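You operate a simulated robot arm through the tools that you are given. There is no shell and no other tool. Be economical: measure what you need, move in short steps, check, and stop when the job is done.

Carry out the task below with a simulated two-armed robot. There is one attempt and no reset: what you move stays moved.

## Task
Pick up the 9 MM black sleeve from the top of the grey bench with one hand, pass it to the other hand and put it on the top of the black shelf unit.

It is judged by the outcome, as a careful person would: the job done as asked, and still so three seconds after it is handed in. It fails if anything else is knocked over, pushed out of place, dropped, spilled or broken.

## Robot
Two 7-joint arms with two-finger parallel grippers on one trunk, on a base that drives. Base frame: it is fixed to the floor where the robot stands at the start and does not move with it; the origin is under the middle of the robot, x ahead of it, y to its left, z up; the surface under the hand at the start is at about z = 85. Lengths are in cm, angles in degrees, forces in N, time in s.
The left shoulder is at the start at [3.9, 10.1, 116.1], the right one opposite. With the tool pointing down near the work surface each hand reaches from about 20 to 52 cm from the robot's upright axis, wherever it stands, measured 20 degrees to its own side. Places, roughly: top of the black shelf unit [-40, 230, 80]. Payload 2.4 kg a hand.
The tool frame of a hand sits at the grasp point between the pads (the TCP): z along the fingers, y along the line on which they close. The tips reach 2.4 cm beyond it. Largest opening 6.8 cm; finger width 1.7, thickness 1; the body of the gripper, 4 by 7 cm, starts 4.1 cm behind the TCP.
Orientation is that of the tool frame in the base frame, as a unit quaternion [w, x, y, z]. With the fingers straight down and closing along the base's y, the tool's x points along the base's -x, its y along +y and its z along -z.

## Interface
- The arms move only by the tool send_rows. It takes "left_series", "right_series" or both (then of equal length, played together; a hand with none holds still); each is a list of rows, each a list of 3 entries, a list of its own where there are three numbers: the closure, from 0 (fully open) to 1 (shut), then the shift along the base's x, y, z in units of 50 mm (1.0 is 50 mm), then the turn, a rotation vector about the base's x, y, z in units of 6 degrees (1.0 is 6 degrees). In form: [[hand, [x, y, z], [wx, wy, wz]], ...]. A call has 1 to 12 rows; each row shifts and turns the commanded pose from where the row before left it. A call with a number of a shift or a turn outside -1 to 1 is refused whole. Rows are played at 5 a second. More than 5 cm and 8.6 degrees between two rows, or a gripper value outside its range, and nothing of the call is played. Where a pose cannot be reached the arm comes as near as it can. A force on the tool above 40 N (or 10 N above the force at the start of the call, whichever is more), or a blocked arm, ends the call early, and 0.2 s more pass. The fingers move at their own pace (about 7.2 cm/s each) and stop on an object; they squeeze with about 40 N. The grip force told is the motor's: it shows also when the fingers shut on nothing. Time passes only in rows, and 0.2 s behind the last, so rows that do not move let the fingers close. It gives the time, the measured TCP pose, the force on the tool (base axes), the opening and the grip force at its end, in the units of the frame above (readings bear some noise), with the torque about the TCP (base axes, N m) and any sound that the robot's microphone picked up.
- Cameras (640 x 400 px; columns grow to the right, rows downward): "scene" is now at [12.6, 0.07, 132.17]; the picture's right is [0.02, -1.00, 0.00], its down [-0.55, -0.01, -0.84] and it looks along [0.84, 0.02, -0.55] (base axes); focal length 258 px, centre (320, 200). "left" rides on the left gripper at [8.4, -1.1, -7.5] in its tool frame; the picture's right is [0.13, 0.99, 0.00], its down [-0.60, 0.08, -0.79] and it looks along [-0.79, 0.10, 0.61] (tool axes); focal length 251 px, centre (320, 200). "right" rides on the right gripper at [8.4, 1.1, -7.5] in its tool frame; the picture's right is [-0.13, 0.99, 0.00], its down [-0.60, -0.08, -0.79] and it looks along [-0.79, -0.10, 0.61] (tool axes); focal length 251 px, centre (320, 200). There is no depth. A picture from a camera that has moved, and an enlarged one, comes with that camera's place and axes in the base frame and with its lens.
- get_image(camera): a new picture of that camera. It takes no simulated time.
- slide_trunk(by): slides the trunk up (or, below 0, down) by that many cm; the arms and the scene camera ride with it, the base frame stays. It gives what a move gives, with no picture.
- steer(legs): drives the robot by 1 to 6 legs, each [ahead, left, turn to the left] in cm, cm and degrees, along the robot's own axes; the way and the turn of a leg run together, so that a leg with both is an arc; at most 150 cm and 180 degrees a leg. The arms and the cameras ride along, it lands a little off, and it stops where it bumps. It gives what a move gives.
- pan_tilt(pan, tilt): turns the head with the scene camera to pan (to the left, within 86 degrees either way) and tilt (down, from -29 to 69), counted from straight ahead of the robot. It gives what a move gives.
- zoom(camera, box): a new picture of the part [left, top, right, bottom] of that camera's present view, enlarged. It takes no simulated time.
- job_done(): hands the job in; it is judged then, once.

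Work in short steps. Places have to be worked out from the pictures, the camera data and where the tool is seen: move nearer, look again, correct. Check each grasp and each placing, and mend what went wrong. You have 120 turns and 108 pictures in all, those below and enlarged ones among them. Open the grippers and draw the arms clear of the work before you hand the job in, unless the task says otherwise; then end with one line.

The tools are called after "Call:" as a command line: name --argument value ..., lists and objects as JSON in quotes. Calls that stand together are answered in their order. send_rows: Moves the arms, as the interface text tells. Its arguments: {"type":"object","properties":{"left_series":{"type":"array"},"right_series":{"type":"array"}},"required":[]} The other tools are called the same way: slide_trunk (by) slides the trunk up or down; steer (legs) drives the base; pan_tilt (pan, tilt) turns the head that bears the scene camera; get_image (camera) takes a picture; zoom (camera, box) takes an enlarged picture of a part of a camera's view; job_done () hands the job in.

At the start:

```text
t: 0.0
left_tcp_pos: [35.6, 12.26, 114.53]
left_orientation: [0.0, -0.001, 1.0, 0.0]
left_contact_force: [0.1, 0.0, 0.2]
left_moment: [0.01, 0.01, -0.01]
left_opening: 6.8
left_finger_force: 0.1
right_tcp_pos: [34.41, -15.42, 108.6]
right_orientation: [0.0, 0.001, 1.0, 0.0]
right_contact_force: [0.3, 0.5, 0.5]
right_moment: [0.01, 0.0, 0.02]
right_opening: 6.81
right_finger_force: 0.0
trunk travel left (down, up): [-37.5, 47.5]
robot x, y, heading: [-0.15, -0.09, -0.0]
head pan, tilt: [1.1, 33.1]
```

scene: 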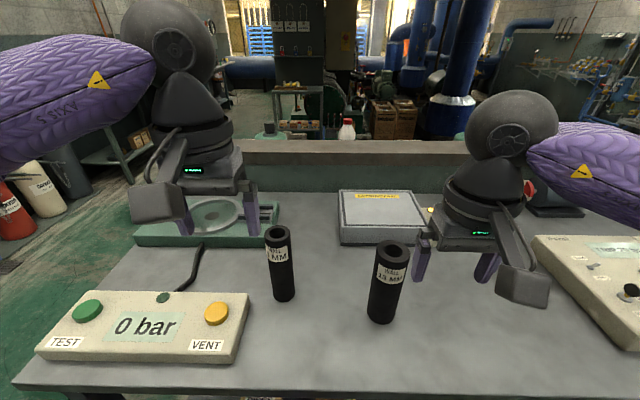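
right: 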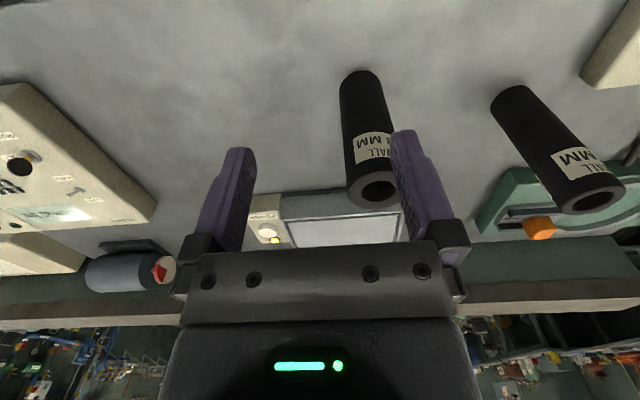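
left: 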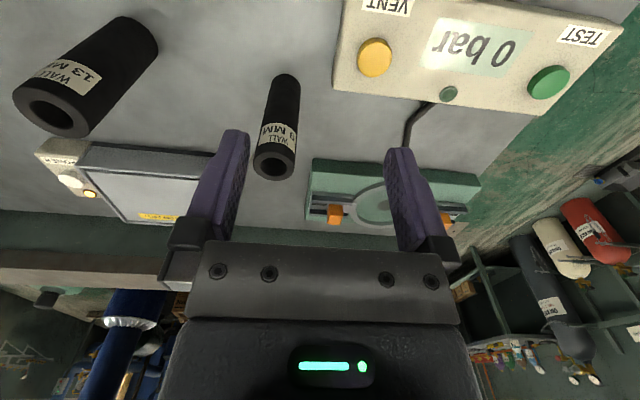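

Two black sleeves stand on the bench. The left camera reads "WALL 9 MM" on the one to the left, and I zoom in to confirm it.

Call:
zoom --camera "scene" --box '[220, 200, 440, 340]'

Call:
zoom --camera "left" --box '[200, 50, 360, 200]'

```text
2.86 times, centred on (330, 270) of scene
camera zoom: at [12.6, 0.07, 132.17], right [0.02, -1.0, 0.0], down [-0.55, -0.01, -0.84], along [0.84, 0.02, -0.55], focal length 737 px, centre (291, 0)
```

zoom: 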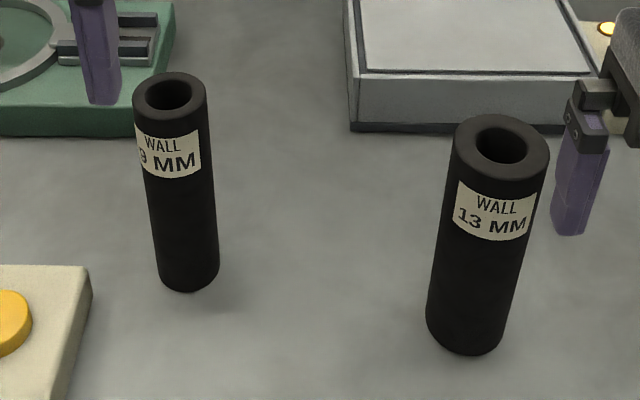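

```text
2.67 times, centred on (280, 125) of left
camera zoom: at [27.22, 11.28, 122.06], right [-0.13, 0.99, 0.0], down [0.6, 0.08, 0.79], along [0.79, 0.1, -0.61], focal length 670 px, centre (427, 400)
```

zoom: 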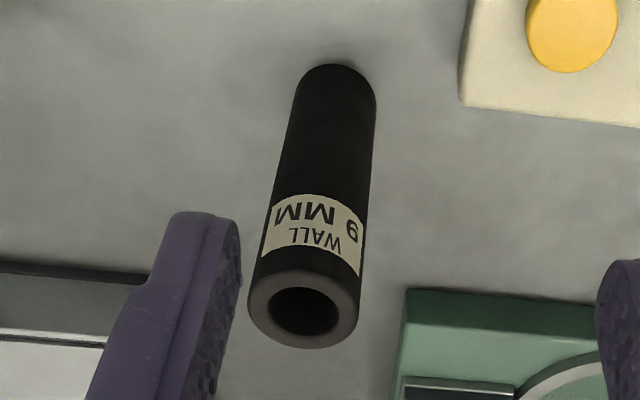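

The left sleeve is the 9 MM one, at about x 47.6, y 8.6, z 85–102 and 4.6 cm across. Before planning the handover I'll look at the shelf.

Call:
pan_tilt --pan 86 --tilt 20

Call:
get_image --camera "scene"

```text
t: 1.6
left_tcp_pos: [35.64, 12.21, 114.45]
left_orientation: [0.0, -0.001, 1.0, 0.0]
left_contact_force: [0.1, 0.2, -0.8]
left_moment: [0.0, -0.03, 0.01]
left_opening: 6.79
left_finger_force: 0.1
right_tcp_pos: [34.44, -15.36, 108.65]
right_orientation: [0.0, 0.001, 1.0, 0.0]
right_contact_force: [-0.7, 0.3, -0.2]
right_moment: [0.01, -0.05, -0.02]
right_opening: 6.81
right_finger_force: 0.0
trunk travel left (down, up): [-37.5, 47.5]
robot x, y, heading: [0.1, -0.06, -0.2]
head pan, tilt: [85.9, 20.0]
```

```text
102 pictures are left
camera scene: at [4.36, 9.18, 134.26], right [1.0, -0.07, 0.0], down [-0.02, -0.34, -0.94], along [0.07, 0.94, -0.34], focal length 258 px, centre (320, 200)
```

scene: 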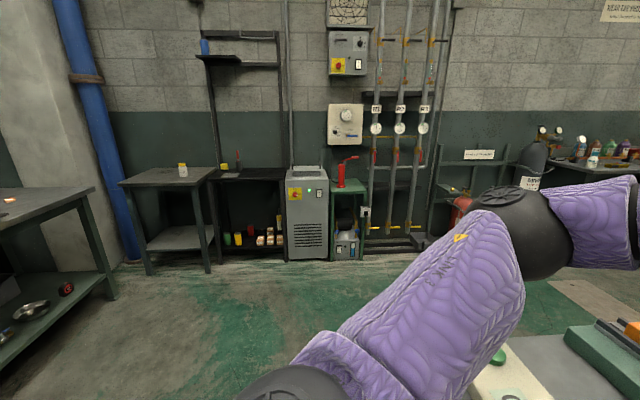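

The shelf unit with the black posts is at column 245. I'll zoom in on its top.

Call:
zoom --camera "scene" --box '[110, 20, 340, 270]'

```text
1.60 times, centred on (225, 145) of scene
camera zoom: at [4.36, 9.18, 134.26], right [1.0, -0.07, 0.0], down [-0.02, -0.34, -0.94], along [0.07, 0.94, -0.34], focal length 413 px, centre (472, 288)
```

zoom: 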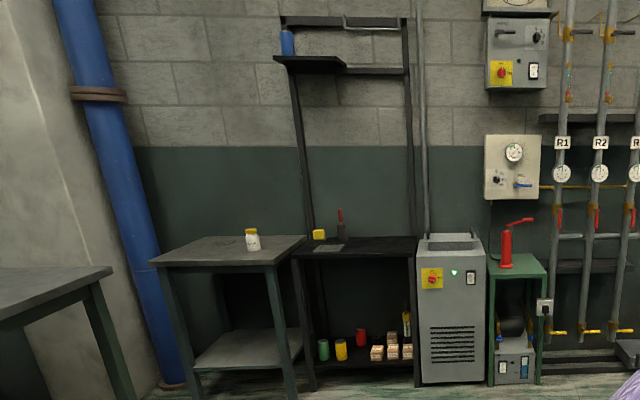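

The right half of the shelf top is free. My plan is for the left hand to grip the sleeve from behind at mid-height, tilted about 60°, so that the right hand can later take it from the top, pointing straight down. I start by tilting the left hand in free air and turning the head back.

Call:
send_rows --left_series '[[0, [0, -0.07, 0], [0, -1, 0]], [0, [0, -0.07, 0], [0, -1, 0]], [0, [0, -0.07, 0], [0, -1, 0]], [0, [0, -0.07, 0], [0, -1, 0]], [0, [0, -0.07, 0], [0, -1, 0]], [0, [0, -0.07, 0], [0, -1, 0]], [0, [0, -0.07, 0], [0, -1, 0]], [0, [0, -0.07, 0], [0, -1, 0]], [0, [0, -0.07, 0], [0, -1, 0]], [0, [0, -0.07, 0], [0, -1, 0]], [0, [0, 0, 0], [0, 0, 0]]]'

Call:
pan_tilt --pan 5 --tilt 38

Call:
get_image --camera "scene"

Call:
get_image --camera "left"

```text
t: 4.0
left_tcp_pos: [35.7, 8.85, 114.64]
left_orientation: [0.5, -0.001, 0.866, 0.0]
left_contact_force: [-0.3, -0.1, 0.5]
left_moment: [-0.01, -0.01, 0.02]
left_opening: 6.8
left_finger_force: 0.0
right_tcp_pos: [34.37, -15.36, 108.66]
right_orientation: [0.0, 0.001, 1.0, 0.0]
right_contact_force: [-0.8, 0.6, -0.3]
right_moment: [0.0, 0.02, 0.02]
right_opening: 6.79
right_finger_force: 0.0
trunk travel left (down, up): [-37.5, 47.5]
robot x, y, heading: [-0.08, 0.22, 0.1]
head pan, tilt: [85.9, 20.0]
```

```text
t: 5.5
left_tcp_pos: [35.68, 8.78, 114.74]
left_orientation: [0.5, 0.0, 0.866, -0.001]
left_contact_force: [0.1, 0.2, -0.1]
left_moment: [0.0, -0.02, -0.01]
left_opening: 6.78
left_finger_force: 0.1
right_tcp_pos: [34.3, -15.48, 108.62]
right_orientation: [0.0, 0.001, 1.0, 0.0]
right_contact_force: [0.3, -0.8, -0.1]
right_moment: [-0.01, 0.03, -0.01]
right_opening: 6.82
right_finger_force: 0.0
trunk travel left (down, up): [-37.5, 47.5]
robot x, y, heading: [0.03, -0.3, 0.1]
head pan, tilt: [5.0, 38.0]
```

```text
100 pictures are left
camera scene: at [12.29, 0.65, 131.42], right [0.09, -1.0, 0.0], down [-0.61, -0.05, -0.79], along [0.78, 0.07, -0.62], focal length 258 px, centre (320, 200)
```

scene: 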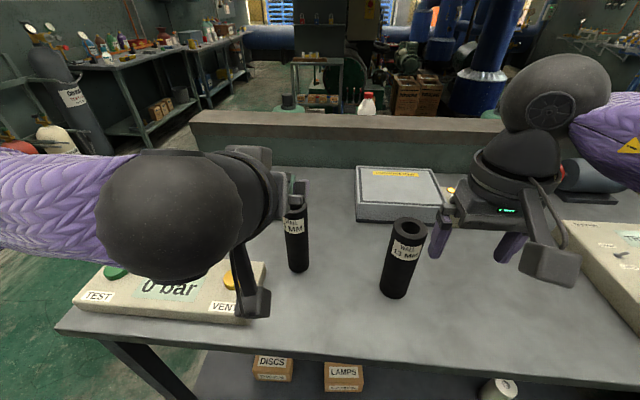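

```text
99 pictures are left
camera left: at [25.0, 7.85, 111.05], right [-0.06, 0.99, -0.11], down [-0.38, 0.08, 0.92], along [0.92, 0.1, 0.38], focal length 251 px, centre (320, 200)
```

left: 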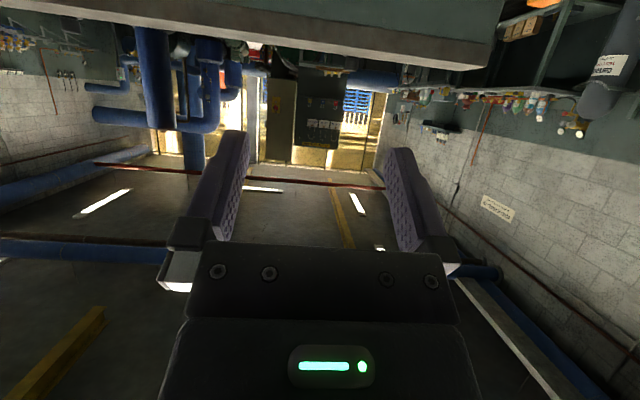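

The tilt is reached. The hanging camera box ends about 7 cm below the TCP, which clears the bench at a grip height of 95. I lower the hand behind the sleeve.

Call:
send_rows --left_series '[[0, [0, -0.01, -0.78], [0, 0, 0]], [0, [0, -0.01, -0.78], [0, 0, 0]], [0, [0, 0, -0.78], [0, 0, 0]], [0, [0, 0, -0.78], [0, 0, 0]], [0, [0, 0, -0.7], [0, 0, 0]], [0, [0, 0, 0], [0, 0, 0]]]'

Call:
get_image --camera "scene"

Call:
get_image --camera "left"

Call:
get_image --camera "right"

```text
t: 6.9
left_tcp_pos: [35.94, 8.26, 95.82]
left_orientation: [0.499, -0.002, 0.867, 0.001]
left_contact_force: [0.1, 0.2, -0.4]
left_moment: [-0.02, 0.0, -0.02]
left_opening: 6.8
left_finger_force: 0.0
left hand out of reach, approached as far as the arm can: row 5
right_tcp_pos: [34.53, -15.42, 108.49]
right_orientation: [0.0, 0.001, 1.0, 0.0]
right_contact_force: [1.2, 0.1, -0.1]
right_moment: [-0.02, -0.03, -0.02]
right_opening: 6.81
right_finger_force: 0.1
trunk travel left (down, up): [-37.5, 47.5]
robot x, y, heading: [-0.08, -0.07, -0.0]
head pan, tilt: [5.0, 38.0]
```

```text
98 pictures are left
camera scene: at [12.29, 0.62, 131.42], right [0.09, -1.0, 0.0], down [-0.61, -0.05, -0.79], along [0.78, 0.07, -0.62], focal length 258 px, centre (320, 200)
```

scene: 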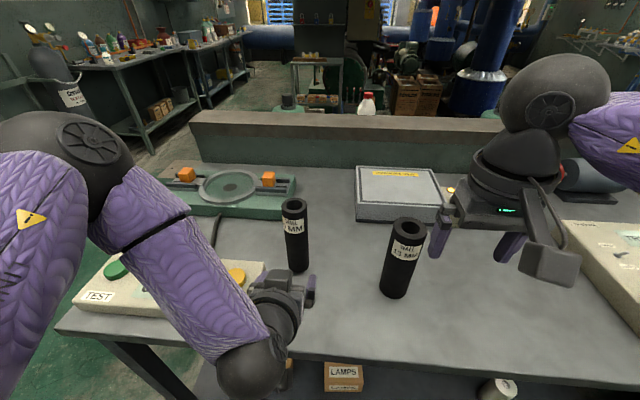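

```text
97 pictures are left
camera left: at [25.17, 7.12, 92.25], right [-0.07, 0.99, -0.11], down [-0.38, 0.08, 0.92], along [0.92, 0.11, 0.37], focal length 251 px, centre (320, 200)
```

left: 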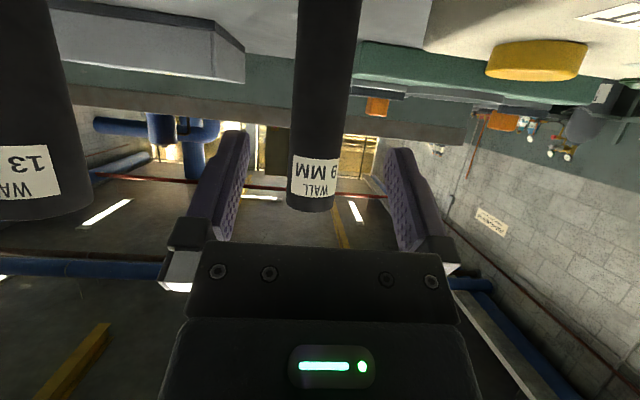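

```text
96 pictures are left
camera right: at [25.96, -14.2, 116.13], right [0.13, 0.99, 0.0], down [0.6, -0.08, 0.79], along [0.79, -0.1, -0.61], focal length 251 px, centre (320, 200)
```

right: 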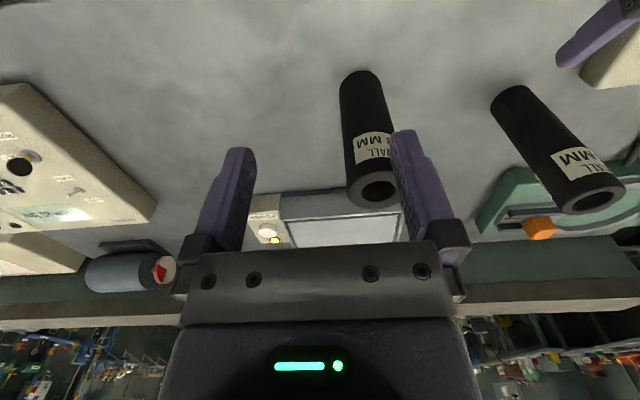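

The left camera puts the sleeve at about y 8.85. I shift the hand left by 0.5 and advance 7 cm.

Call:
send_rows --left_series '[[0, [0.2, 0.1, 0], [0, 0, 0]], [0, [0.4, 0, 0], [0, 0, 0]], [0, [0.4, 0, 0], [0, 0, 0]], [0, [0.4, 0, 0], [0, 0, 0]], [0, [0, 0, 0], [0, 0, 0]]]'

Call:
get_image --camera "scene"

Call:
get_image --camera "left"

```text
t: 8.1
left_tcp_pos: [42.6, 8.43, 95.85]
left_orientation: [0.5, -0.001, 0.866, -0.001]
left_contact_force: [-0.2, -0.7, 0.6]
left_moment: [0.03, 0.0, 0.06]
left_opening: 6.81
left_finger_force: 0.1
left hand out of reach, approached as far as the arm can: row 1
right_tcp_pos: [34.47, -15.37, 108.67]
right_orientation: [0.001, 0.0, 1.0, 0.0]
right_contact_force: [0.5, 0.9, -0.6]
right_moment: [-0.01, -0.02, 0.03]
right_opening: 6.81
right_finger_force: 0.0
trunk travel left (down, up): [-37.5, 47.5]
robot x, y, heading: [0.17, -0.01, 0.3]
head pan, tilt: [5.0, 38.0]
```

```text
95 pictures are left
camera scene: at [12.3, 0.64, 131.42], right [0.09, -1.0, 0.0], down [-0.61, -0.05, -0.79], along [0.78, 0.07, -0.62], focal length 258 px, centre (320, 200)
```

scene: 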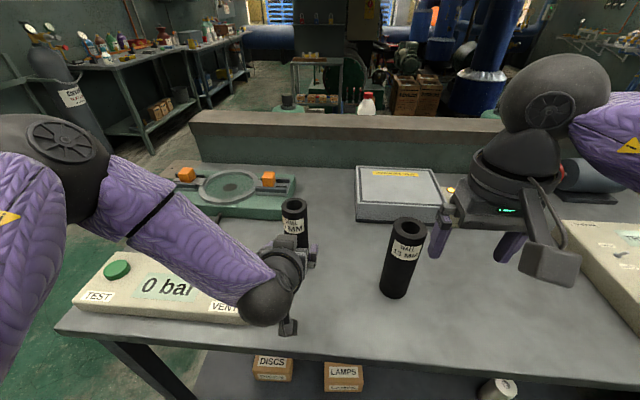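

```text
94 pictures are left
camera left: at [31.9, 7.53, 92.32], right [-0.07, 0.99, -0.11], down [-0.38, 0.08, 0.92], along [0.92, 0.1, 0.38], focal length 251 px, centre (320, 200)
```

left: 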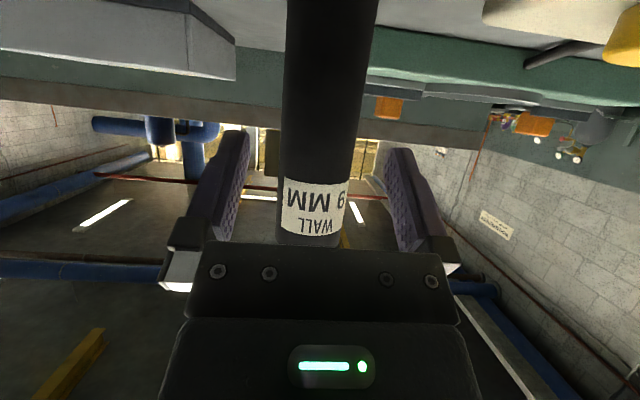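

The sleeve sits about 0.5 cm left of the hand's middle, with its axis at about x 47.4. I correct y and advance the last 4.2 cm, still open.

Call:
send_rows --left_series '[[0, [0, 0.1, 0], [0, 0, 0]], [0, [0.3, 0, 0], [0, 0, 0]], [0, [0.3, 0, 0], [0, 0, 0]], [0, [0.22, 0, 0], [0, 0, 0]], [0, [0, 0, 0], [0, 0, 0]]]'

Call:
get_image --camera "left"

Call:
zoom --camera "scene" --box '[220, 170, 380, 290]'

Call:
get_image --camera "right"

```text
t: 9.3
left_tcp_pos: [46.87, 8.98, 95.97]
left_orientation: [0.499, -0.001, 0.866, 0.0]
left_contact_force: [-0.2, 0.0, -0.7]
left_moment: [0.0, 0.01, -0.02]
left_opening: 6.81
left_finger_force: 0.1
right_tcp_pos: [34.34, -15.3, 108.55]
right_orientation: [0.0, 0.001, 1.0, 0.0]
right_contact_force: [1.2, 0.8, 0.0]
right_moment: [0.03, 0.0, 0.04]
right_opening: 6.81
right_finger_force: 0.1
trunk travel left (down, up): [-37.5, 47.5]
robot x, y, heading: [-0.42, 0.13, -0.3]
head pan, tilt: [5.0, 38.0]
```

```text
93 pictures are left
camera left: at [36.12, 8.07, 92.49], right [-0.07, 0.99, -0.11], down [-0.38, 0.08, 0.92], along [0.92, 0.1, 0.38], focal length 251 px, centre (320, 200)
```

left: 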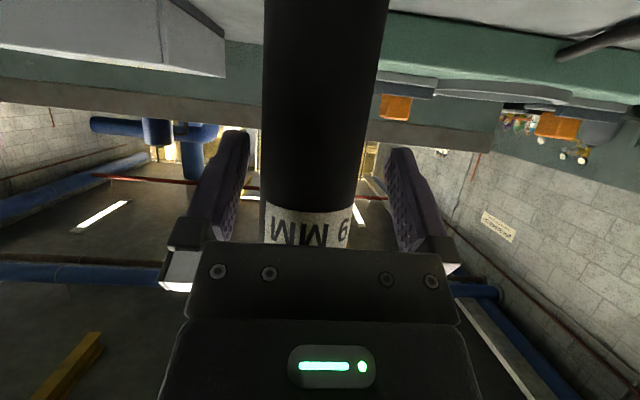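

```text
3.33 times, centred on (300, 230) of scene
camera zoom: at [12.3, 0.64, 131.42], right [0.09, -1.0, 0.0], down [-0.61, -0.05, -0.79], along [0.78, 0.07, -0.62], focal length 860 px, centre (387, 100)
```

zoom: 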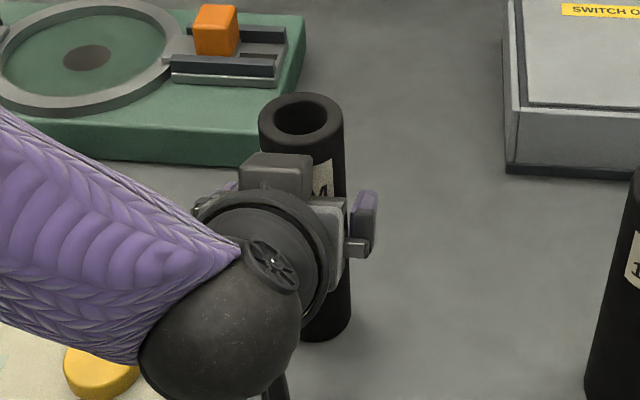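

```text
91 pictures are left
camera right: at [25.97, -14.2, 116.13], right [0.13, 0.99, 0.0], down [0.6, -0.08, 0.79], along [0.79, -0.1, -0.61], focal length 251 px, centre (320, 200)
```

right: 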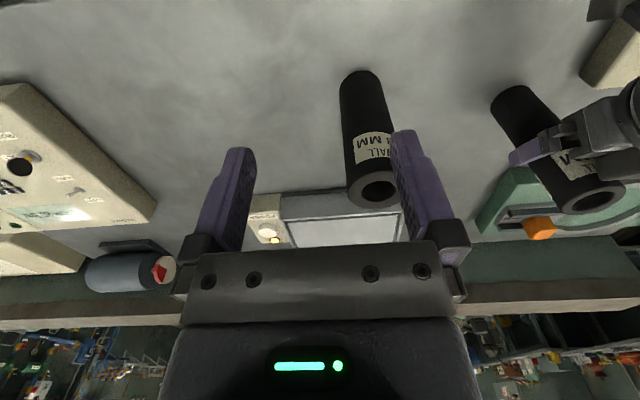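

The sleeve is between the fingers and centred in them, with the hand clear of its label end. I close the fingers.

Call:
send_rows --left_series '[[0.3, [0, 0, 0], [0, 0, 0]], [1, [0, 0, 0], [0, 0, 0]], [1, [0, 0, 0], [0, 0, 0]], [1, [0, 0, 0], [0, 0, 0]]]'

Call:
get_image --camera "right"

```text
t: 10.3
left_tcp_pos: [46.78, 8.96, 96.08]
left_orientation: [0.501, -0.001, 0.866, 0.0]
left_contact_force: [-0.7, 0.2, 0.4]
left_moment: [-0.04, 0.03, -0.02]
left_opening: 4.56
left_finger_force: 39.4
right_tcp_pos: [34.33, -15.42, 108.7]
right_orientation: [0.0, 0.001, 1.0, 0.0]
right_contact_force: [-0.6, -0.5, 0.5]
right_moment: [-0.01, -0.01, -0.02]
right_opening: 6.8
right_finger_force: 0.0
trunk travel left (down, up): [-37.5, 47.5]
robot x, y, heading: [0.04, -0.44, -0.2]
head pan, tilt: [5.0, 38.0]
```

```text
90 pictures are left
camera right: at [25.97, -14.2, 116.13], right [0.13, 0.99, 0.0], down [0.6, -0.08, 0.79], along [0.79, -0.1, -0.61], focal length 251 px, centre (320, 200)
```

right: 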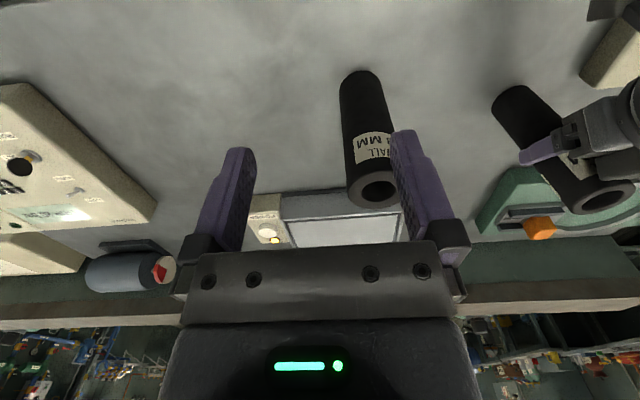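

The grip is firm at 4.56 cm. I lift straight up by 15 cm.

Call:
send_rows --left_series '[[1, [0, 0, 0.2], [0, 0, 0]], [1, [0, 0, 0.4], [0, 0, 0]], [1, [0, 0, 0.6], [0, 0, 0]], [1, [0, 0, 0.6], [0, 0, 0]], [1, [0, 0, 0.6], [0, 0, 0]], [1, [0, 0, 0.6], [0, 0, 0]], [1, [0, 0, 0], [0, 0, 0]]]'

Call:
get_image --camera "scene"

Call:
get_image --camera "right"

```text
t: 11.9
left_tcp_pos: [46.85, 8.89, 110.82]
left_orientation: [0.5, 0.0, 0.866, -0.001]
left_contact_force: [-0.6, 0.1, -0.6]
left_moment: [-0.01, -0.01, 0.0]
left_opening: 4.54
left_finger_force: 40.7
right_tcp_pos: [34.39, -15.38, 108.71]
right_orientation: [0.0, 0.001, 1.0, 0.0]
right_contact_force: [-0.7, -0.4, 0.3]
right_moment: [0.02, 0.0, 0.05]
right_opening: 6.81
right_finger_force: 0.0
trunk travel left (down, up): [-37.5, 47.5]
robot x, y, heading: [0.17, -0.2, -0.0]
head pan, tilt: [5.0, 38.0]
```

```text
89 pictures are left
camera scene: at [12.3, 0.64, 131.41], right [0.09, -1.0, 0.0], down [-0.61, -0.05, -0.79], along [0.78, 0.07, -0.62], focal length 258 px, centre (320, 200)
```

scene: 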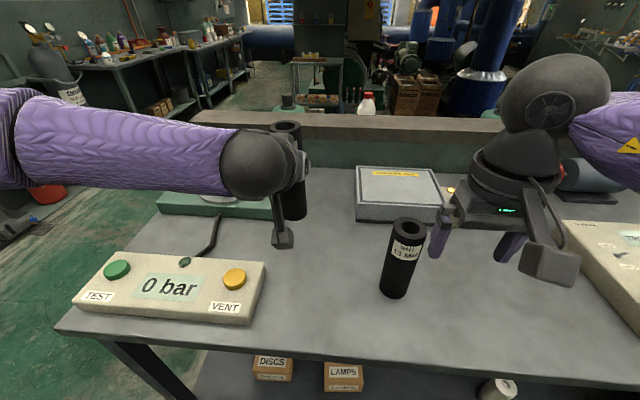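

```text
88 pictures are left
camera right: at [25.97, -14.19, 116.13], right [0.13, 0.99, 0.0], down [0.6, -0.08, 0.79], along [0.79, -0.1, -0.61], focal length 251 px, centre (320, 200)
```

right: 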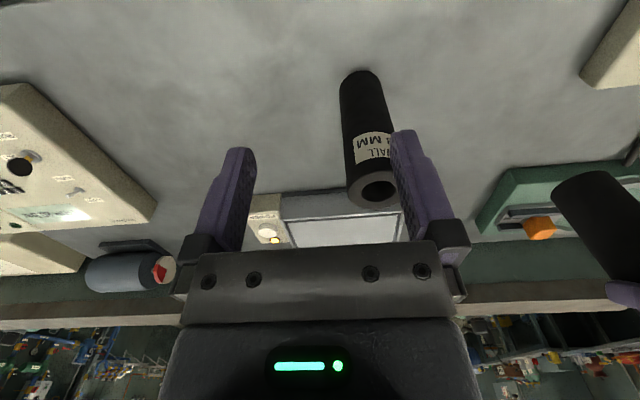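

The sleeve is held upright, with its bottom at about z 100. In free air I swing the left hand so that it points to the robot's right, bringing the sleeve to about (38, 3), clear of the 13 MM sleeve.

Call:
send_rows --left_series '[[1, [-0.18, -0.12, 0.1], [0, 0, -1]], [1, [-0.18, -0.12, 0.1], [0, 0, -1]], [1, [-0.18, -0.12, 0.1], [0, 0, -1]], [1, [-0.18, -0.12, 0.1], [0, 0, -1]], [1, [-0.18, -0.12, 0.1], [0, 0, -1]], [1, [-0.18, -0.12, 0.1], [0, 0, -1]], [1, [-0.18, -0.12, 0], [0, 0, -1]], [1, [-0.18, -0.12, 0], [0, 0, -1]], [1, [-0.18, -0.12, 0], [0, 0, -1]], [1, [-0.18, -0.12, 0], [0, 0, -1]], [1, [0, 0, 0], [0, 0, 0]]]'

Call:
get_image --camera "scene"

Call:
get_image --camera "right"

```text
t: 14.3
left_tcp_pos: [37.65, 3.01, 114.03]
left_orientation: [0.433, 0.432, 0.75, -0.251]
left_contact_force: [0.0, -0.5, -0.1]
left_moment: [-0.04, -0.01, 0.01]
left_opening: 4.5
left_finger_force: 40.1
right_tcp_pos: [34.55, -15.36, 108.69]
right_orientation: [0.0, 0.001, 1.0, 0.0]
right_contact_force: [-0.5, -0.2, 0.4]
right_moment: [0.0, -0.03, 0.01]
right_opening: 6.79
right_finger_force: 0.0
trunk travel left (down, up): [-37.5, 47.5]
robot x, y, heading: [-0.03, 0.22, -0.2]
head pan, tilt: [5.0, 38.0]
```

```text
87 pictures are left
camera scene: at [12.3, 0.64, 131.42], right [0.09, -1.0, 0.0], down [-0.61, -0.05, -0.79], along [0.78, 0.07, -0.62], focal length 258 px, centre (320, 200)
```

scene: 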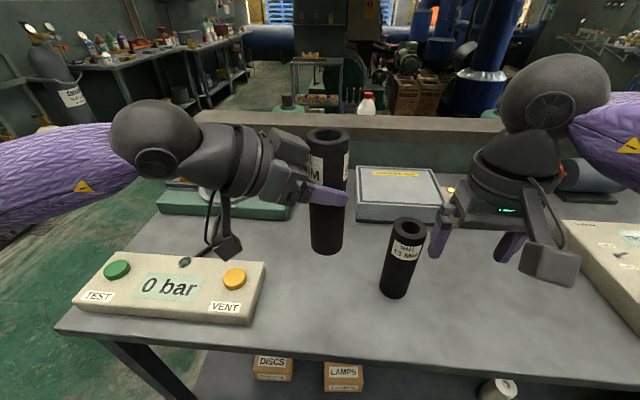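

```text
86 pictures are left
camera right: at [25.97, -14.19, 116.13], right [0.13, 0.99, 0.0], down [0.6, -0.08, 0.79], along [0.79, -0.1, -0.61], focal length 251 px, centre (320, 200)
```

right: 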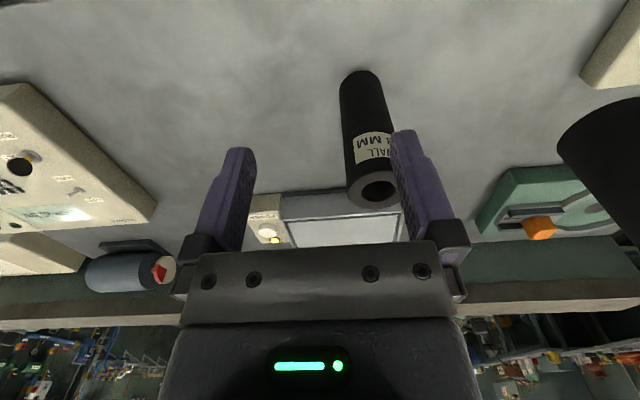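

For the right hand to fit over the top, its closing line should match the left's and its camera should face away. I turn the left hand 30° more, and raise the right hand while turning it 90° with its camera outward.

Call:
send_rows --left_series '[[1, [0, 0, 0], [0, 0, -1]], [1, [0, 0, 0], [0, 0, -1]], [1, [0, 0, 0], [0, 0, -1]], [1, [0, 0, 0], [0, 0, -1]], [1, [0, 0, 0], [0, 0, -1]], [1, [0, 0, 0], [0, 0, 0]], [1, [0, 0, 0], [0, 0, 0]], [1, [0, 0, 0], [0, 0, 0]], [1, [0, 0, 0], [0, 0, 0]], [1, [0, 0, 0], [0, 0, 0]], [1, [0, 0, 0], [0, 0, 0]], [1, [0, 0, 0], [0, 0, 0]]]' --right_series '[[0, [0, 0, 0.3], [0, 0, 1]], [0, [0, 0, 0.3], [0, 0, 1]], [0, [0, 0, 0.3], [0, 0, 1]], [0, [0, 0, 0.3], [0, 0, 1]], [0, [0, 0, 0.3], [0, 0, 1]], [0, [0, 0, 0.3], [0, 0, 1]], [0, [0, 0, 0.3], [0, 0, 1]], [0, [0, 0, 0.3], [0, 0, 1]], [0, [0, 0, 0.3], [0, 0, 1]], [0, [0, 0, 0.3], [0, 0, 1]], [0, [0, 0, 0.3], [0, 0, 1]], [0, [0, 0, 0.3], [0, 0, 1]]]'

Call:
send_rows --right_series '[[0, [0.1, 0, 0], [0, 0, 1]], [0, [0.1, 0, 0], [0, 0, 1]], [0, [0.1, 0, 0], [0, 0, 1]], [0, [0, 0, 0], [0, 0, 0]]]'

Call:
get_image --camera "scene"

Call:
get_image --camera "right"

```text
t: 16.9
left_tcp_pos: [37.63, 3.21, 114.05]
left_orientation: [0.434, 0.431, 0.751, -0.25]
left_contact_force: [-0.5, 0.6, 0.6]
left_moment: [0.0, 0.04, -0.01]
left_opening: 4.51
left_finger_force: 39.9
left hand out of reach, approached as far as the arm can: row 1, 2, 3, 4, 5
right_tcp_pos: [26.96, -9.48, 121.67]
right_orientation: [0.001, -0.586, 0.811, 0.001]
right_contact_force: [0.7, -0.8, 0.8]
right_moment: [0.02, -0.02, 0.0]
right_opening: 6.78
right_finger_force: 0.0
right hand out of reach, approached as far as the arm can: row 8, 9, 10, 11, 12
trunk travel left (down, up): [-37.5, 47.5]
robot x, y, heading: [0.17, 0.06, -0.2]
head pan, tilt: [5.0, 38.0]
```

```text
t: 17.9
left_tcp_pos: [37.68, 3.1, 114.02]
left_orientation: [0.433, 0.432, 0.75, -0.251]
left_contact_force: [0.5, 0.2, -0.4]
left_moment: [0.01, 0.0, -0.04]
left_opening: 4.5
left_finger_force: 39.8
right_tcp_pos: [23.46, -6.8, 119.19]
right_orientation: [0.0, -0.706, 0.708, 0.001]
right_contact_force: [0.7, 0.1, -0.8]
right_moment: [0.02, 0.0, 0.01]
right_opening: 6.79
right_finger_force: 0.1
right hand out of reach, approached as far as the arm can: row 1, 2, 3
trunk travel left (down, up): [-37.5, 47.5]
robot x, y, heading: [0.17, -0.33, 0.1]
head pan, tilt: [5.0, 38.0]
```

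```text
85 pictures are left
camera scene: at [12.29, 0.65, 131.42], right [0.09, -1.0, 0.0], down [-0.61, -0.05, -0.79], along [0.78, 0.07, -0.62], focal length 258 px, centre (320, 200)
```

scene: 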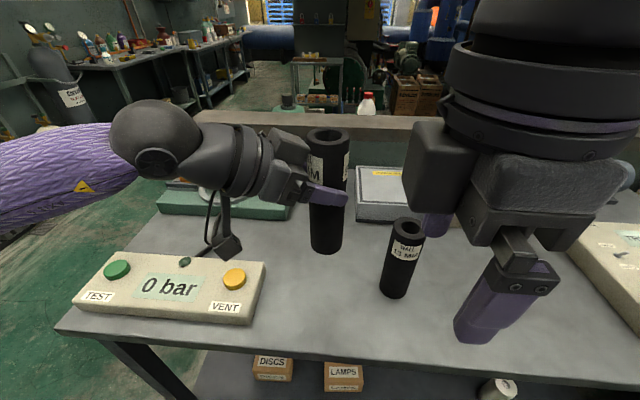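

```text
84 pictures are left
camera right: at [22.31, -15.17, 126.66], right [-0.99, 0.13, 0.0], down [0.08, 0.6, 0.79], along [0.1, 0.79, -0.61], focal length 251 px, centre (320, 200)
```

right: 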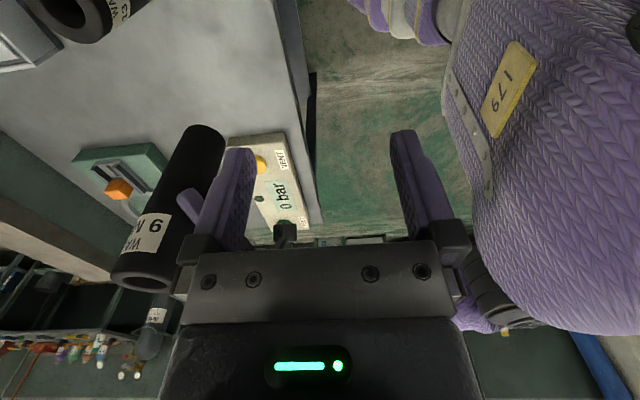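

The right hand is near its upper limit, because its wrist is too high relative to the shoulder. I raise the trunk 15 cm so that the same workspace sits lower relative to the shoulders.

Call:
slide_trunk --by 15

Call:
send_rows --left_series '[[1, [0, 0, -0.3], [0, 0, 0]], [1, [0, 0, -0.5], [0, 0, 0]], [1, [0, 0, -0.5], [0, 0, 0]], [1, [0, 0, -0.5], [0, 0, 0]], [1, [0, 0, -0.5], [0, 0, -1]], [1, [0, 0, -0.5], [0, 0, -1]], [1, [0, 0, 0], [0, 0, -1]], [1, [0, 0, 0], [0, 0, -1]], [1, [0, 0, 0], [0, 0, -1]], [1, [0, 0, 0], [0, 0, 0]]]' --right_series '[[0, [0, -0.2, -0.1], [0, 0, 0]], [0, [0.2, -0.3, -0.3], [0, 0, 0]], [0, [0.2, -0.3, -0.3], [0, 0, 0]], [0, [0.2, -0.3, -0.3], [0, 0, 0]], [0, [0.2, -0.3, -0.3], [0, 0, 0]], [0, [0.2, 0, -0.3], [0, 0, 0]], [0, [0.2, 0, -0.3], [0, 0, 0]], [0, [0.2, 0, 0], [0, 0, 0]], [0, [0.2, 0, 0], [0, 0, 0]], [0, [0, 0, 0], [0, 0, 0]]]'

Call:
get_image --camera "scene"

Call:
get_image --camera "right"

```text
t: 19.7
left_tcp_pos: [37.77, 2.91, 128.82]
left_orientation: [0.433, 0.432, 0.751, -0.25]
left_contact_force: [-0.5, -0.2, -1.0]
left_moment: [-0.02, -0.02, 0.01]
left_opening: 4.53
left_finger_force: 40.4
right_tcp_pos: [22.15, -6.69, 135.04]
right_orientation: [0.015, -0.705, 0.709, -0.013]
right_contact_force: [0.2, 0.0, 0.2]
right_moment: [0.0, 0.03, 0.02]
right_opening: 6.8
right_finger_force: 0.1
trunk travel left (down, up): [-52.5, 32.4]
robot x, y, heading: [-0.1, 0.12, -0.0]
head pan, tilt: [5.0, 38.0]
```

```text
t: 21.9
left_tcp_pos: [36.92, -0.69, 117.08]
left_orientation: [0.37, 0.584, 0.629, -0.355]
left_contact_force: [-0.6, 0.6, -1.2]
left_moment: [-0.02, 0.02, 0.03]
left_opening: 4.51
left_finger_force: 39.8
left hand out of reach, approached as far as the arm can: row 5, 6
right_tcp_pos: [23.41, -8.92, 124.45]
right_orientation: [0.015, -0.704, 0.709, -0.014]
right_contact_force: [0.8, 0.1, 0.0]
right_moment: [0.02, 0.0, -0.01]
right_opening: 6.8
right_finger_force: 0.1
right hand out of reach, approached as far as the arm can: row 2, 3, 4, 5, 6, 7, 8, 9
trunk travel left (down, up): [-52.5, 32.4]
robot x, y, heading: [0.2, 0.04, 0.2]
head pan, tilt: [5.0, 38.0]
```

```text
83 pictures are left
camera scene: at [10.59, 0.64, 146.5], right [0.09, -1.0, 0.0], down [-0.61, -0.05, -0.79], along [0.78, 0.07, -0.62], focal length 258 px, centre (320, 200)
```

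scene: 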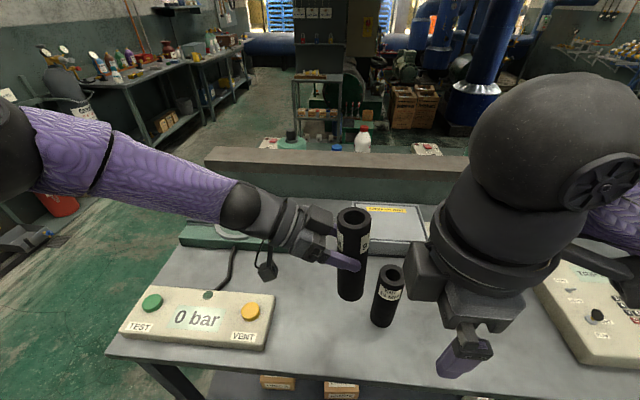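

```text
82 pictures are left
camera right: at [21.91, -17.36, 131.87], right [-0.99, 0.13, -0.04], down [0.05, 0.6, 0.8], along [0.13, 0.79, -0.6], focal length 251 px, centre (320, 200)
```

right: 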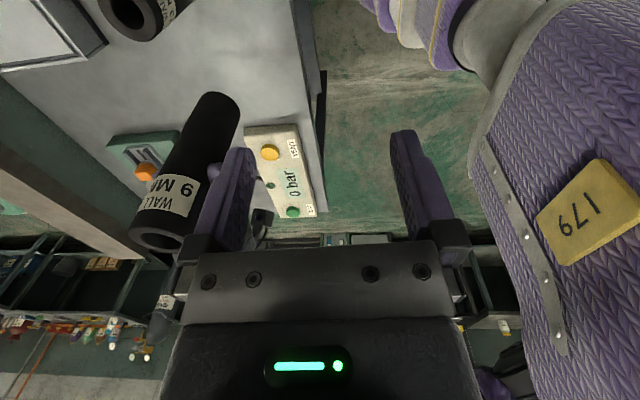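

The left hand now points right, at about −87°. The right hand can't hold a 90° yaw while vertical at that reach, so I'll tilt both hands and let the sleeve lean, which is easier on the wrist. I move the right hand away and tilt it, shift the left hand left, and see what each can reach.

Call:
send_rows --left_series '[[1, [0, 0.2, 0.1], [0, 0, 0]], [1, [0, 0.3, 0.1], [0, 0, 0]], [1, [0, 0.3, 0], [0, 0, 0]], [1, [0, 0, 0], [0, 0, 0]], [1, [0, 0, 0], [0, 0, 0]], [1, [0, 0, 0], [0, 0, 0]], [1, [0, 0, 0], [0, 0, 0]], [1, [0, 0, 0], [0, 0, 0]], [1, [0, 0, 0], [0, 0, 0]]]' --right_series '[[0, [0, -0.3, 0], [1, 0, 0]], [0, [0, -0.3, 0], [1, 0, 0]], [0, [0, -0.3, 0], [1, 0, 0]], [0, [0.2, -0.3, 0], [1, 0, 0]], [0, [0.4, -0.3, 0], [1, 0, 0]], [0, [0.4, -0.3, 0], [0, 0, 0]], [0, [0.4, 0, 0], [0, 0, 0]], [0, [0.4, 0, 0], [0, 0, 0]], [0, [0, 0, 0], [0, 0, 0]]]'

Call:
get_image --camera "scene"

```text
t: 23.9
left_tcp_pos: [36.7, 3.51, 118.22]
left_orientation: [0.37, 0.585, 0.629, -0.355]
left_contact_force: [-0.5, -0.5, -0.5]
left_moment: [0.01, 0.01, 0.01]
left_opening: 4.5
left_finger_force: 39.7
right_tcp_pos: [21.77, -9.06, 128.67]
right_orientation: [0.196, -0.677, 0.688, 0.17]
right_contact_force: [0.4, 0.0, -1.1]
right_moment: [-0.03, -0.01, -0.02]
right_opening: 6.8
right_finger_force: 0.0
right hand out of reach, approached as far as the arm can: row 1, 2, 3, 4, 5, 6, 7, 8
trunk travel left (down, up): [-52.5, 32.4]
robot x, y, heading: [0.01, -0.36, -0.2]
head pan, tilt: [5.0, 38.0]
```

```text
81 pictures are left
camera scene: at [10.6, 0.63, 146.5], right [0.09, -1.0, 0.0], down [-0.61, -0.05, -0.79], along [0.78, 0.07, -0.62], focal length 258 px, centre (320, 200)
```

scene: 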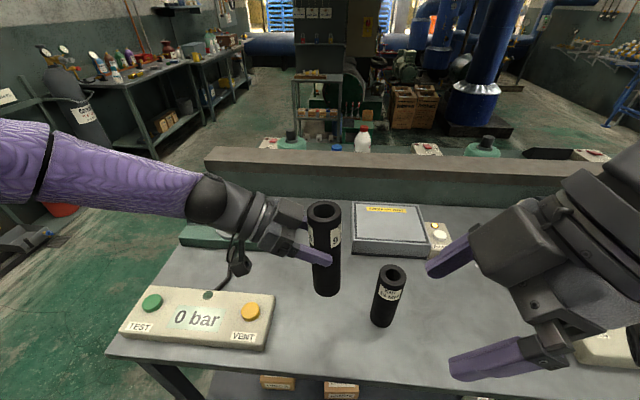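

The right arm is stuck in a poor joint configuration. I undo its tilt and yaw while bringing it back out. After that I'll mirror what worked on the left: pitch first, then yaw.

Call:
send_rows --right_series '[[0, [0, -0.2, -0.2], [-1, 0, 0]], [0, [0, -0.2, -0.2], [-1, 0, 0]], [0, [0, -0.2, -0.2], [-1, 0, 0]], [0, [0, -0.2, 0], [-1, 0, -1]], [0, [0, -0.2, 0], [-0.5, 0, -1]], [0, [0.1, 0, 0], [0, 0, -1]], [0, [0.1, 0, 0], [0, 0, -1]], [0, [0.1, 0, 0], [0, 0, -1]], [0, [0.2, 0, 0], [0, 0, -1]], [0, [0.2, 0, 0], [0, 0, -1]], [0, [0.2, 0, 0], [0, 0, -1]], [0, [0.2, 0, 0], [0, 0, -1]]]'

Call:
send_rows --right_series '[[0, [0.1, -0.1, 0], [0, 0, -1]], [0, [0.1, -0.1, 0], [0, 0, -1]], [0, [0.1, -0.1, 0], [0, 0, -1]], [0, [0.1, -0.1, 0], [0, 0, -1]], [0, [0.1, 0, 0], [0, 0, -1]], [0, [0, 0, 0], [0, 0, 0]]]'

```text
t: 26.5
left_tcp_pos: [36.78, 3.4, 118.17]
left_orientation: [0.37, 0.584, 0.628, -0.356]
left_contact_force: [0.4, -0.4, -0.7]
left_moment: [0.0, -0.01, 0.01]
left_opening: 4.48
left_finger_force: 39.6
right_tcp_pos: [26.04, -13.27, 125.91]
right_orientation: [0.034, -0.306, 0.951, -0.017]
right_contact_force: [-0.1, -0.3, -0.5]
right_moment: [-0.04, 0.01, 0.0]
right_opening: 6.8
right_finger_force: 0.0
right hand out of reach, approached as far as the arm can: row 1, 2, 3
trunk travel left (down, up): [-52.5, 32.4]
robot x, y, heading: [-0.3, -0.12, 0.2]
head pan, tilt: [5.0, 38.0]
```

```text
t: 27.9
left_tcp_pos: [36.7, 3.48, 118.07]
left_orientation: [0.371, 0.584, 0.629, -0.355]
left_contact_force: [0.4, -0.5, -0.8]
left_moment: [0.04, 0.03, 0.01]
left_opening: 4.49
left_finger_force: 40.1
right_tcp_pos: [28.76, -15.34, 125.71]
right_orientation: [0.029, -0.051, 0.998, -0.025]
right_contact_force: [-0.7, 0.1, 0.4]
right_moment: [0.02, -0.01, -0.03]
right_opening: 6.81
right_finger_force: 0.1
trunk travel left (down, up): [-52.5, 32.4]
robot x, y, heading: [-0.03, -0.08, -0.1]
head pan, tilt: [5.0, 38.0]
```

The right hand is free again, with a slight tilt and about 6° of yaw. I straighten it, extend to x≈36 and try a 60° yaw there, which is enough to clear the left gripper's body.

Call:
send_rows --right_series '[[0, [0.4, 0, 0], [0.45, 0.57, 0]], [0, [0.4, 0, 0], [0, 0, 0]], [0, [0.4, 0, 0], [0, 0, 1]], [0, [0.2, 0, 0], [0, 0, 1]], [0, [0, 0, 0], [0, 0, 1]], [0, [0, 0, 0], [0, 0, 1]], [0, [0, 0, 0], [0, 0, 1]], [0, [0, 0, 0], [0, 0, 1]], [0, [0, 0, 0], [0, 0, 1]], [0, [0, 0, 0], [0, 0, 1]], [0, [0, 0, 0], [0, 0, 1]], [0, [0, 0, 0], [0, 0, 0]]]'

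Call:
get_image --camera "scene"

Call:
get_image --camera "right"

```text
t: 30.5
left_tcp_pos: [36.72, 3.47, 118.14]
left_orientation: [0.369, 0.585, 0.628, -0.355]
left_contact_force: [0.7, -0.3, -0.2]
left_moment: [0.03, -0.01, 0.02]
left_opening: 4.48
left_finger_force: 40.5
right_tcp_pos: [32.23, -12.97, 125.32]
right_orientation: [0.0, -0.498, 0.867, 0.001]
right_contact_force: [0.0, -0.7, -0.2]
right_moment: [0.03, -0.02, 0.02]
right_opening: 6.8
right_finger_force: 0.0
right hand out of reach, approached as far as the arm can: row 10, 11
trunk travel left (down, up): [-52.5, 32.4]
robot x, y, heading: [-0.31, 0.07, 0.1]
head pan, tilt: [5.0, 38.0]
```

```text
80 pictures are left
camera scene: at [10.61, 0.64, 146.49], right [0.09, -1.0, 0.0], down [-0.61, -0.05, -0.79], along [0.78, 0.07, -0.62], focal length 258 px, centre (320, 200)
```

scene: 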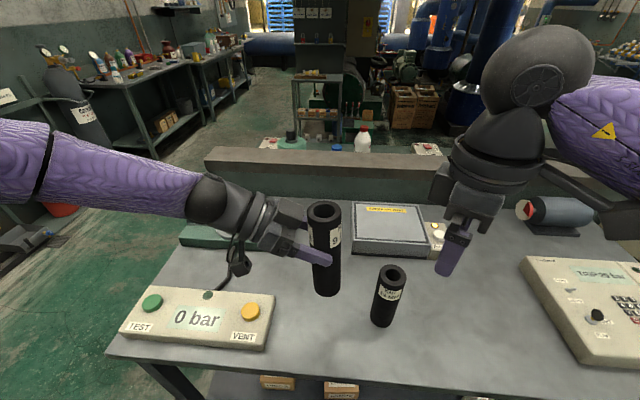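

```text
79 pictures are left
camera right: at [27.03, -19.58, 132.95], right [-0.79, 0.61, 0.0], down [0.37, 0.48, 0.79], along [0.49, 0.63, -0.61], focal length 251 px, centre (320, 200)
```

right: 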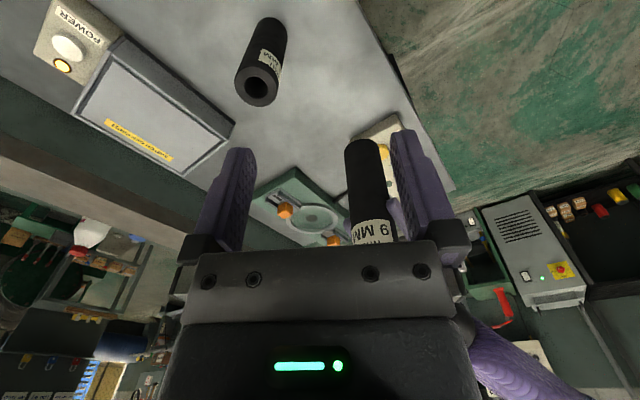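

The yaw of 60° was reached with a small shortfall, so a bit more trunk height should ease it. I raise the trunk 12 cm, bring both hands down again, and move the right hand forward.

Call:
slide_trunk --by 12

Call:
send_rows --left_series '[[1, [0, 0, -0.3], [0, 0, 0]], [1, [0, 0, -0.4], [0, 0, 0]], [1, [0, 0, -0.4], [0, 0, 0]], [1, [0, 0, -0.4], [0, 0, 0]], [1, [0, 0, -0.4], [0, 0, 0]], [1, [0, 0, -0.4], [0, 0, 0]], [1, [0, 0, -0.1], [0, 0, 0]], [1, [0, 0, 0], [0, 0, 0]]]' --right_series '[[0, [0, 0, -0.2], [0, 0, 0]], [0, [0, 0, -0.3], [0, 0, 0]], [0, [0, 0, -0.3], [0, 0, 0]], [0, [0, 0, -0.3], [0, 0, 0]], [0, [0, 0, -0.3], [0, 0, 0]], [0, [0.3, 0, 0], [0, 0, 0]], [0, [0.5, 0, 0], [0, 0, 0]], [0, [0, 0, 0], [0, 0, 0]]]'

Call:
get_image --camera "scene"

Call:
get_image --camera "right"

```text
t: 32.0
left_tcp_pos: [36.79, 3.45, 129.92]
left_orientation: [0.37, 0.584, 0.63, -0.354]
left_contact_force: [-0.5, 0.2, -0.7]
left_moment: [0.02, 0.02, 0.01]
left_opening: 4.45
left_finger_force: 40.1
right_tcp_pos: [31.95, -12.81, 137.59]
right_orientation: [0.003, -0.497, 0.868, -0.002]
right_contact_force: [1.0, 0.3, -0.2]
right_moment: [-0.03, -0.01, 0.02]
right_opening: 6.82
right_finger_force: 0.1
trunk travel left (down, up): [-64.5, 20.5]
robot x, y, heading: [-0.42, -0.07, -0.0]
head pan, tilt: [5.0, 38.0]
```

```text
t: 33.8
left_tcp_pos: [36.76, 3.47, 118.03]
left_orientation: [0.37, 0.584, 0.629, -0.354]
left_contact_force: [-0.5, 0.0, -0.4]
left_moment: [-0.02, -0.01, -0.02]
left_opening: 4.48
left_finger_force: 39.8
right_tcp_pos: [31.93, -12.62, 132.91]
right_orientation: [0.004, -0.496, 0.868, -0.003]
right_contact_force: [0.1, -0.5, 0.4]
right_moment: [-0.01, 0.04, 0.03]
right_opening: 6.81
right_finger_force: 0.0
right hand out of reach, approached as far as the arm can: row 4, 5, 6, 7
trunk travel left (down, up): [-64.5, 20.5]
robot x, y, heading: [-0.56, 0.18, -0.4]
head pan, tilt: [5.0, 38.0]
```

```text
78 pictures are left
camera scene: at [10.02, 0.64, 158.51], right [0.09, -1.0, 0.0], down [-0.61, -0.05, -0.79], along [0.78, 0.07, -0.62], focal length 258 px, centre (320, 200)
```

scene: 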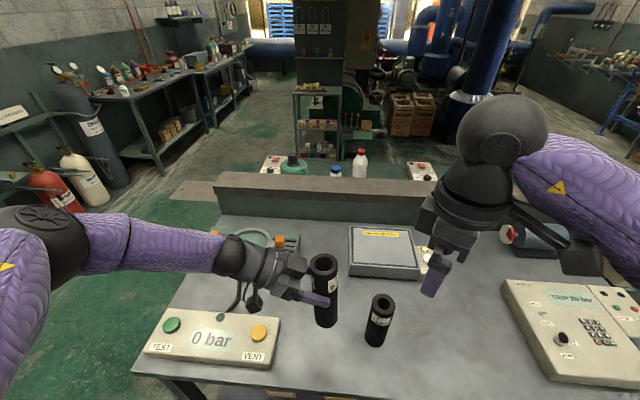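

```text
77 pictures are left
camera right: at [26.68, -19.26, 140.37], right [-0.79, 0.62, -0.01], down [0.37, 0.48, 0.79], along [0.49, 0.62, -0.61], focal length 251 px, centre (320, 200)
```

right: 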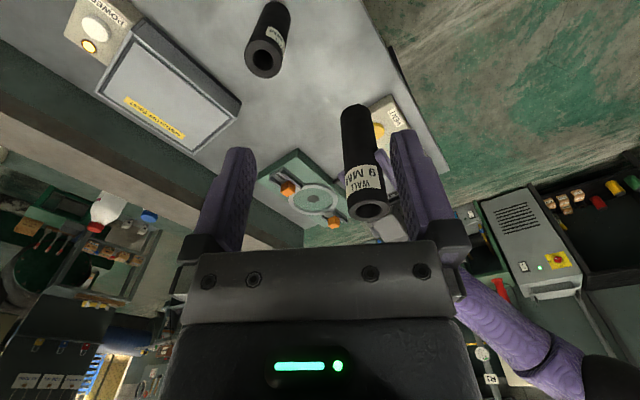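

The limit depends on how far left the hand is, so it should ease above the sleeve itself. I move the right hand leftwards, staying above the sleeve's top (about z 124).

Call:
send_rows --right_series '[[0, [0, 0.4, 0], [0, 0, 0]], [0, [0, 0.6, 0], [0, 0, 0]], [0, [0, 0.6, 0], [0, 0, 0]], [0, [0.2, 0.6, 0], [0, 0, 0]], [0, [0.3, 0.4, 0], [0, 0, 0]], [0, [0.4, 0.3, 0], [0, 0, 0]], [0, [0, 0, 0], [0, 0, 0]]]'

Call:
get_image --camera "scene"

Call:
get_image --camera "right"

```text
t: 35.4
left_tcp_pos: [36.8, 3.49, 117.91]
left_orientation: [0.37, 0.584, 0.629, -0.355]
left_contact_force: [0.9, 0.5, -1.1]
left_moment: [0.03, 0.04, -0.03]
left_opening: 4.47
left_finger_force: 39.7
right_tcp_pos: [36.43, 1.89, 132.95]
right_orientation: [0.003, -0.497, 0.868, -0.002]
right_contact_force: [-0.3, -0.4, 0.1]
right_moment: [0.01, -0.02, 0.01]
right_opening: 6.8
right_finger_force: 0.1
trunk travel left (down, up): [-64.5, 20.5]
robot x, y, heading: [-0.2, 0.29, -0.0]
head pan, tilt: [5.0, 38.0]
```

```text
76 pictures are left
camera scene: at [10.0, 0.61, 158.52], right [0.09, -1.0, 0.0], down [-0.61, -0.05, -0.79], along [0.78, 0.07, -0.62], focal length 258 px, centre (320, 200)
```

scene: 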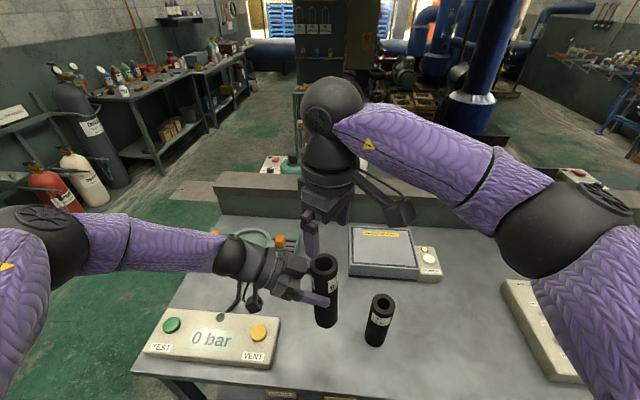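

```text
75 pictures are left
camera right: at [31.13, -4.79, 140.41], right [-0.79, 0.61, -0.01], down [0.37, 0.48, 0.8], along [0.49, 0.63, -0.61], focal length 251 px, centre (320, 200)
```

right: 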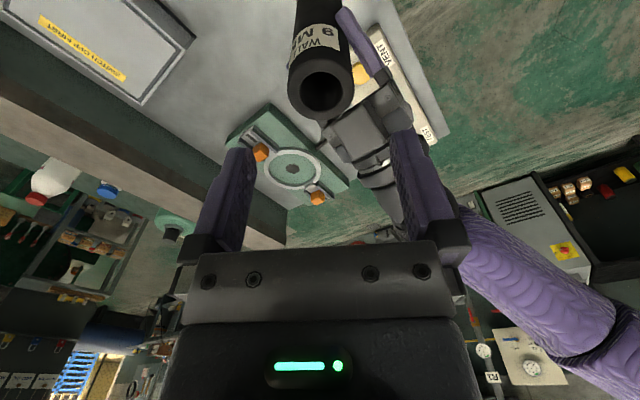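

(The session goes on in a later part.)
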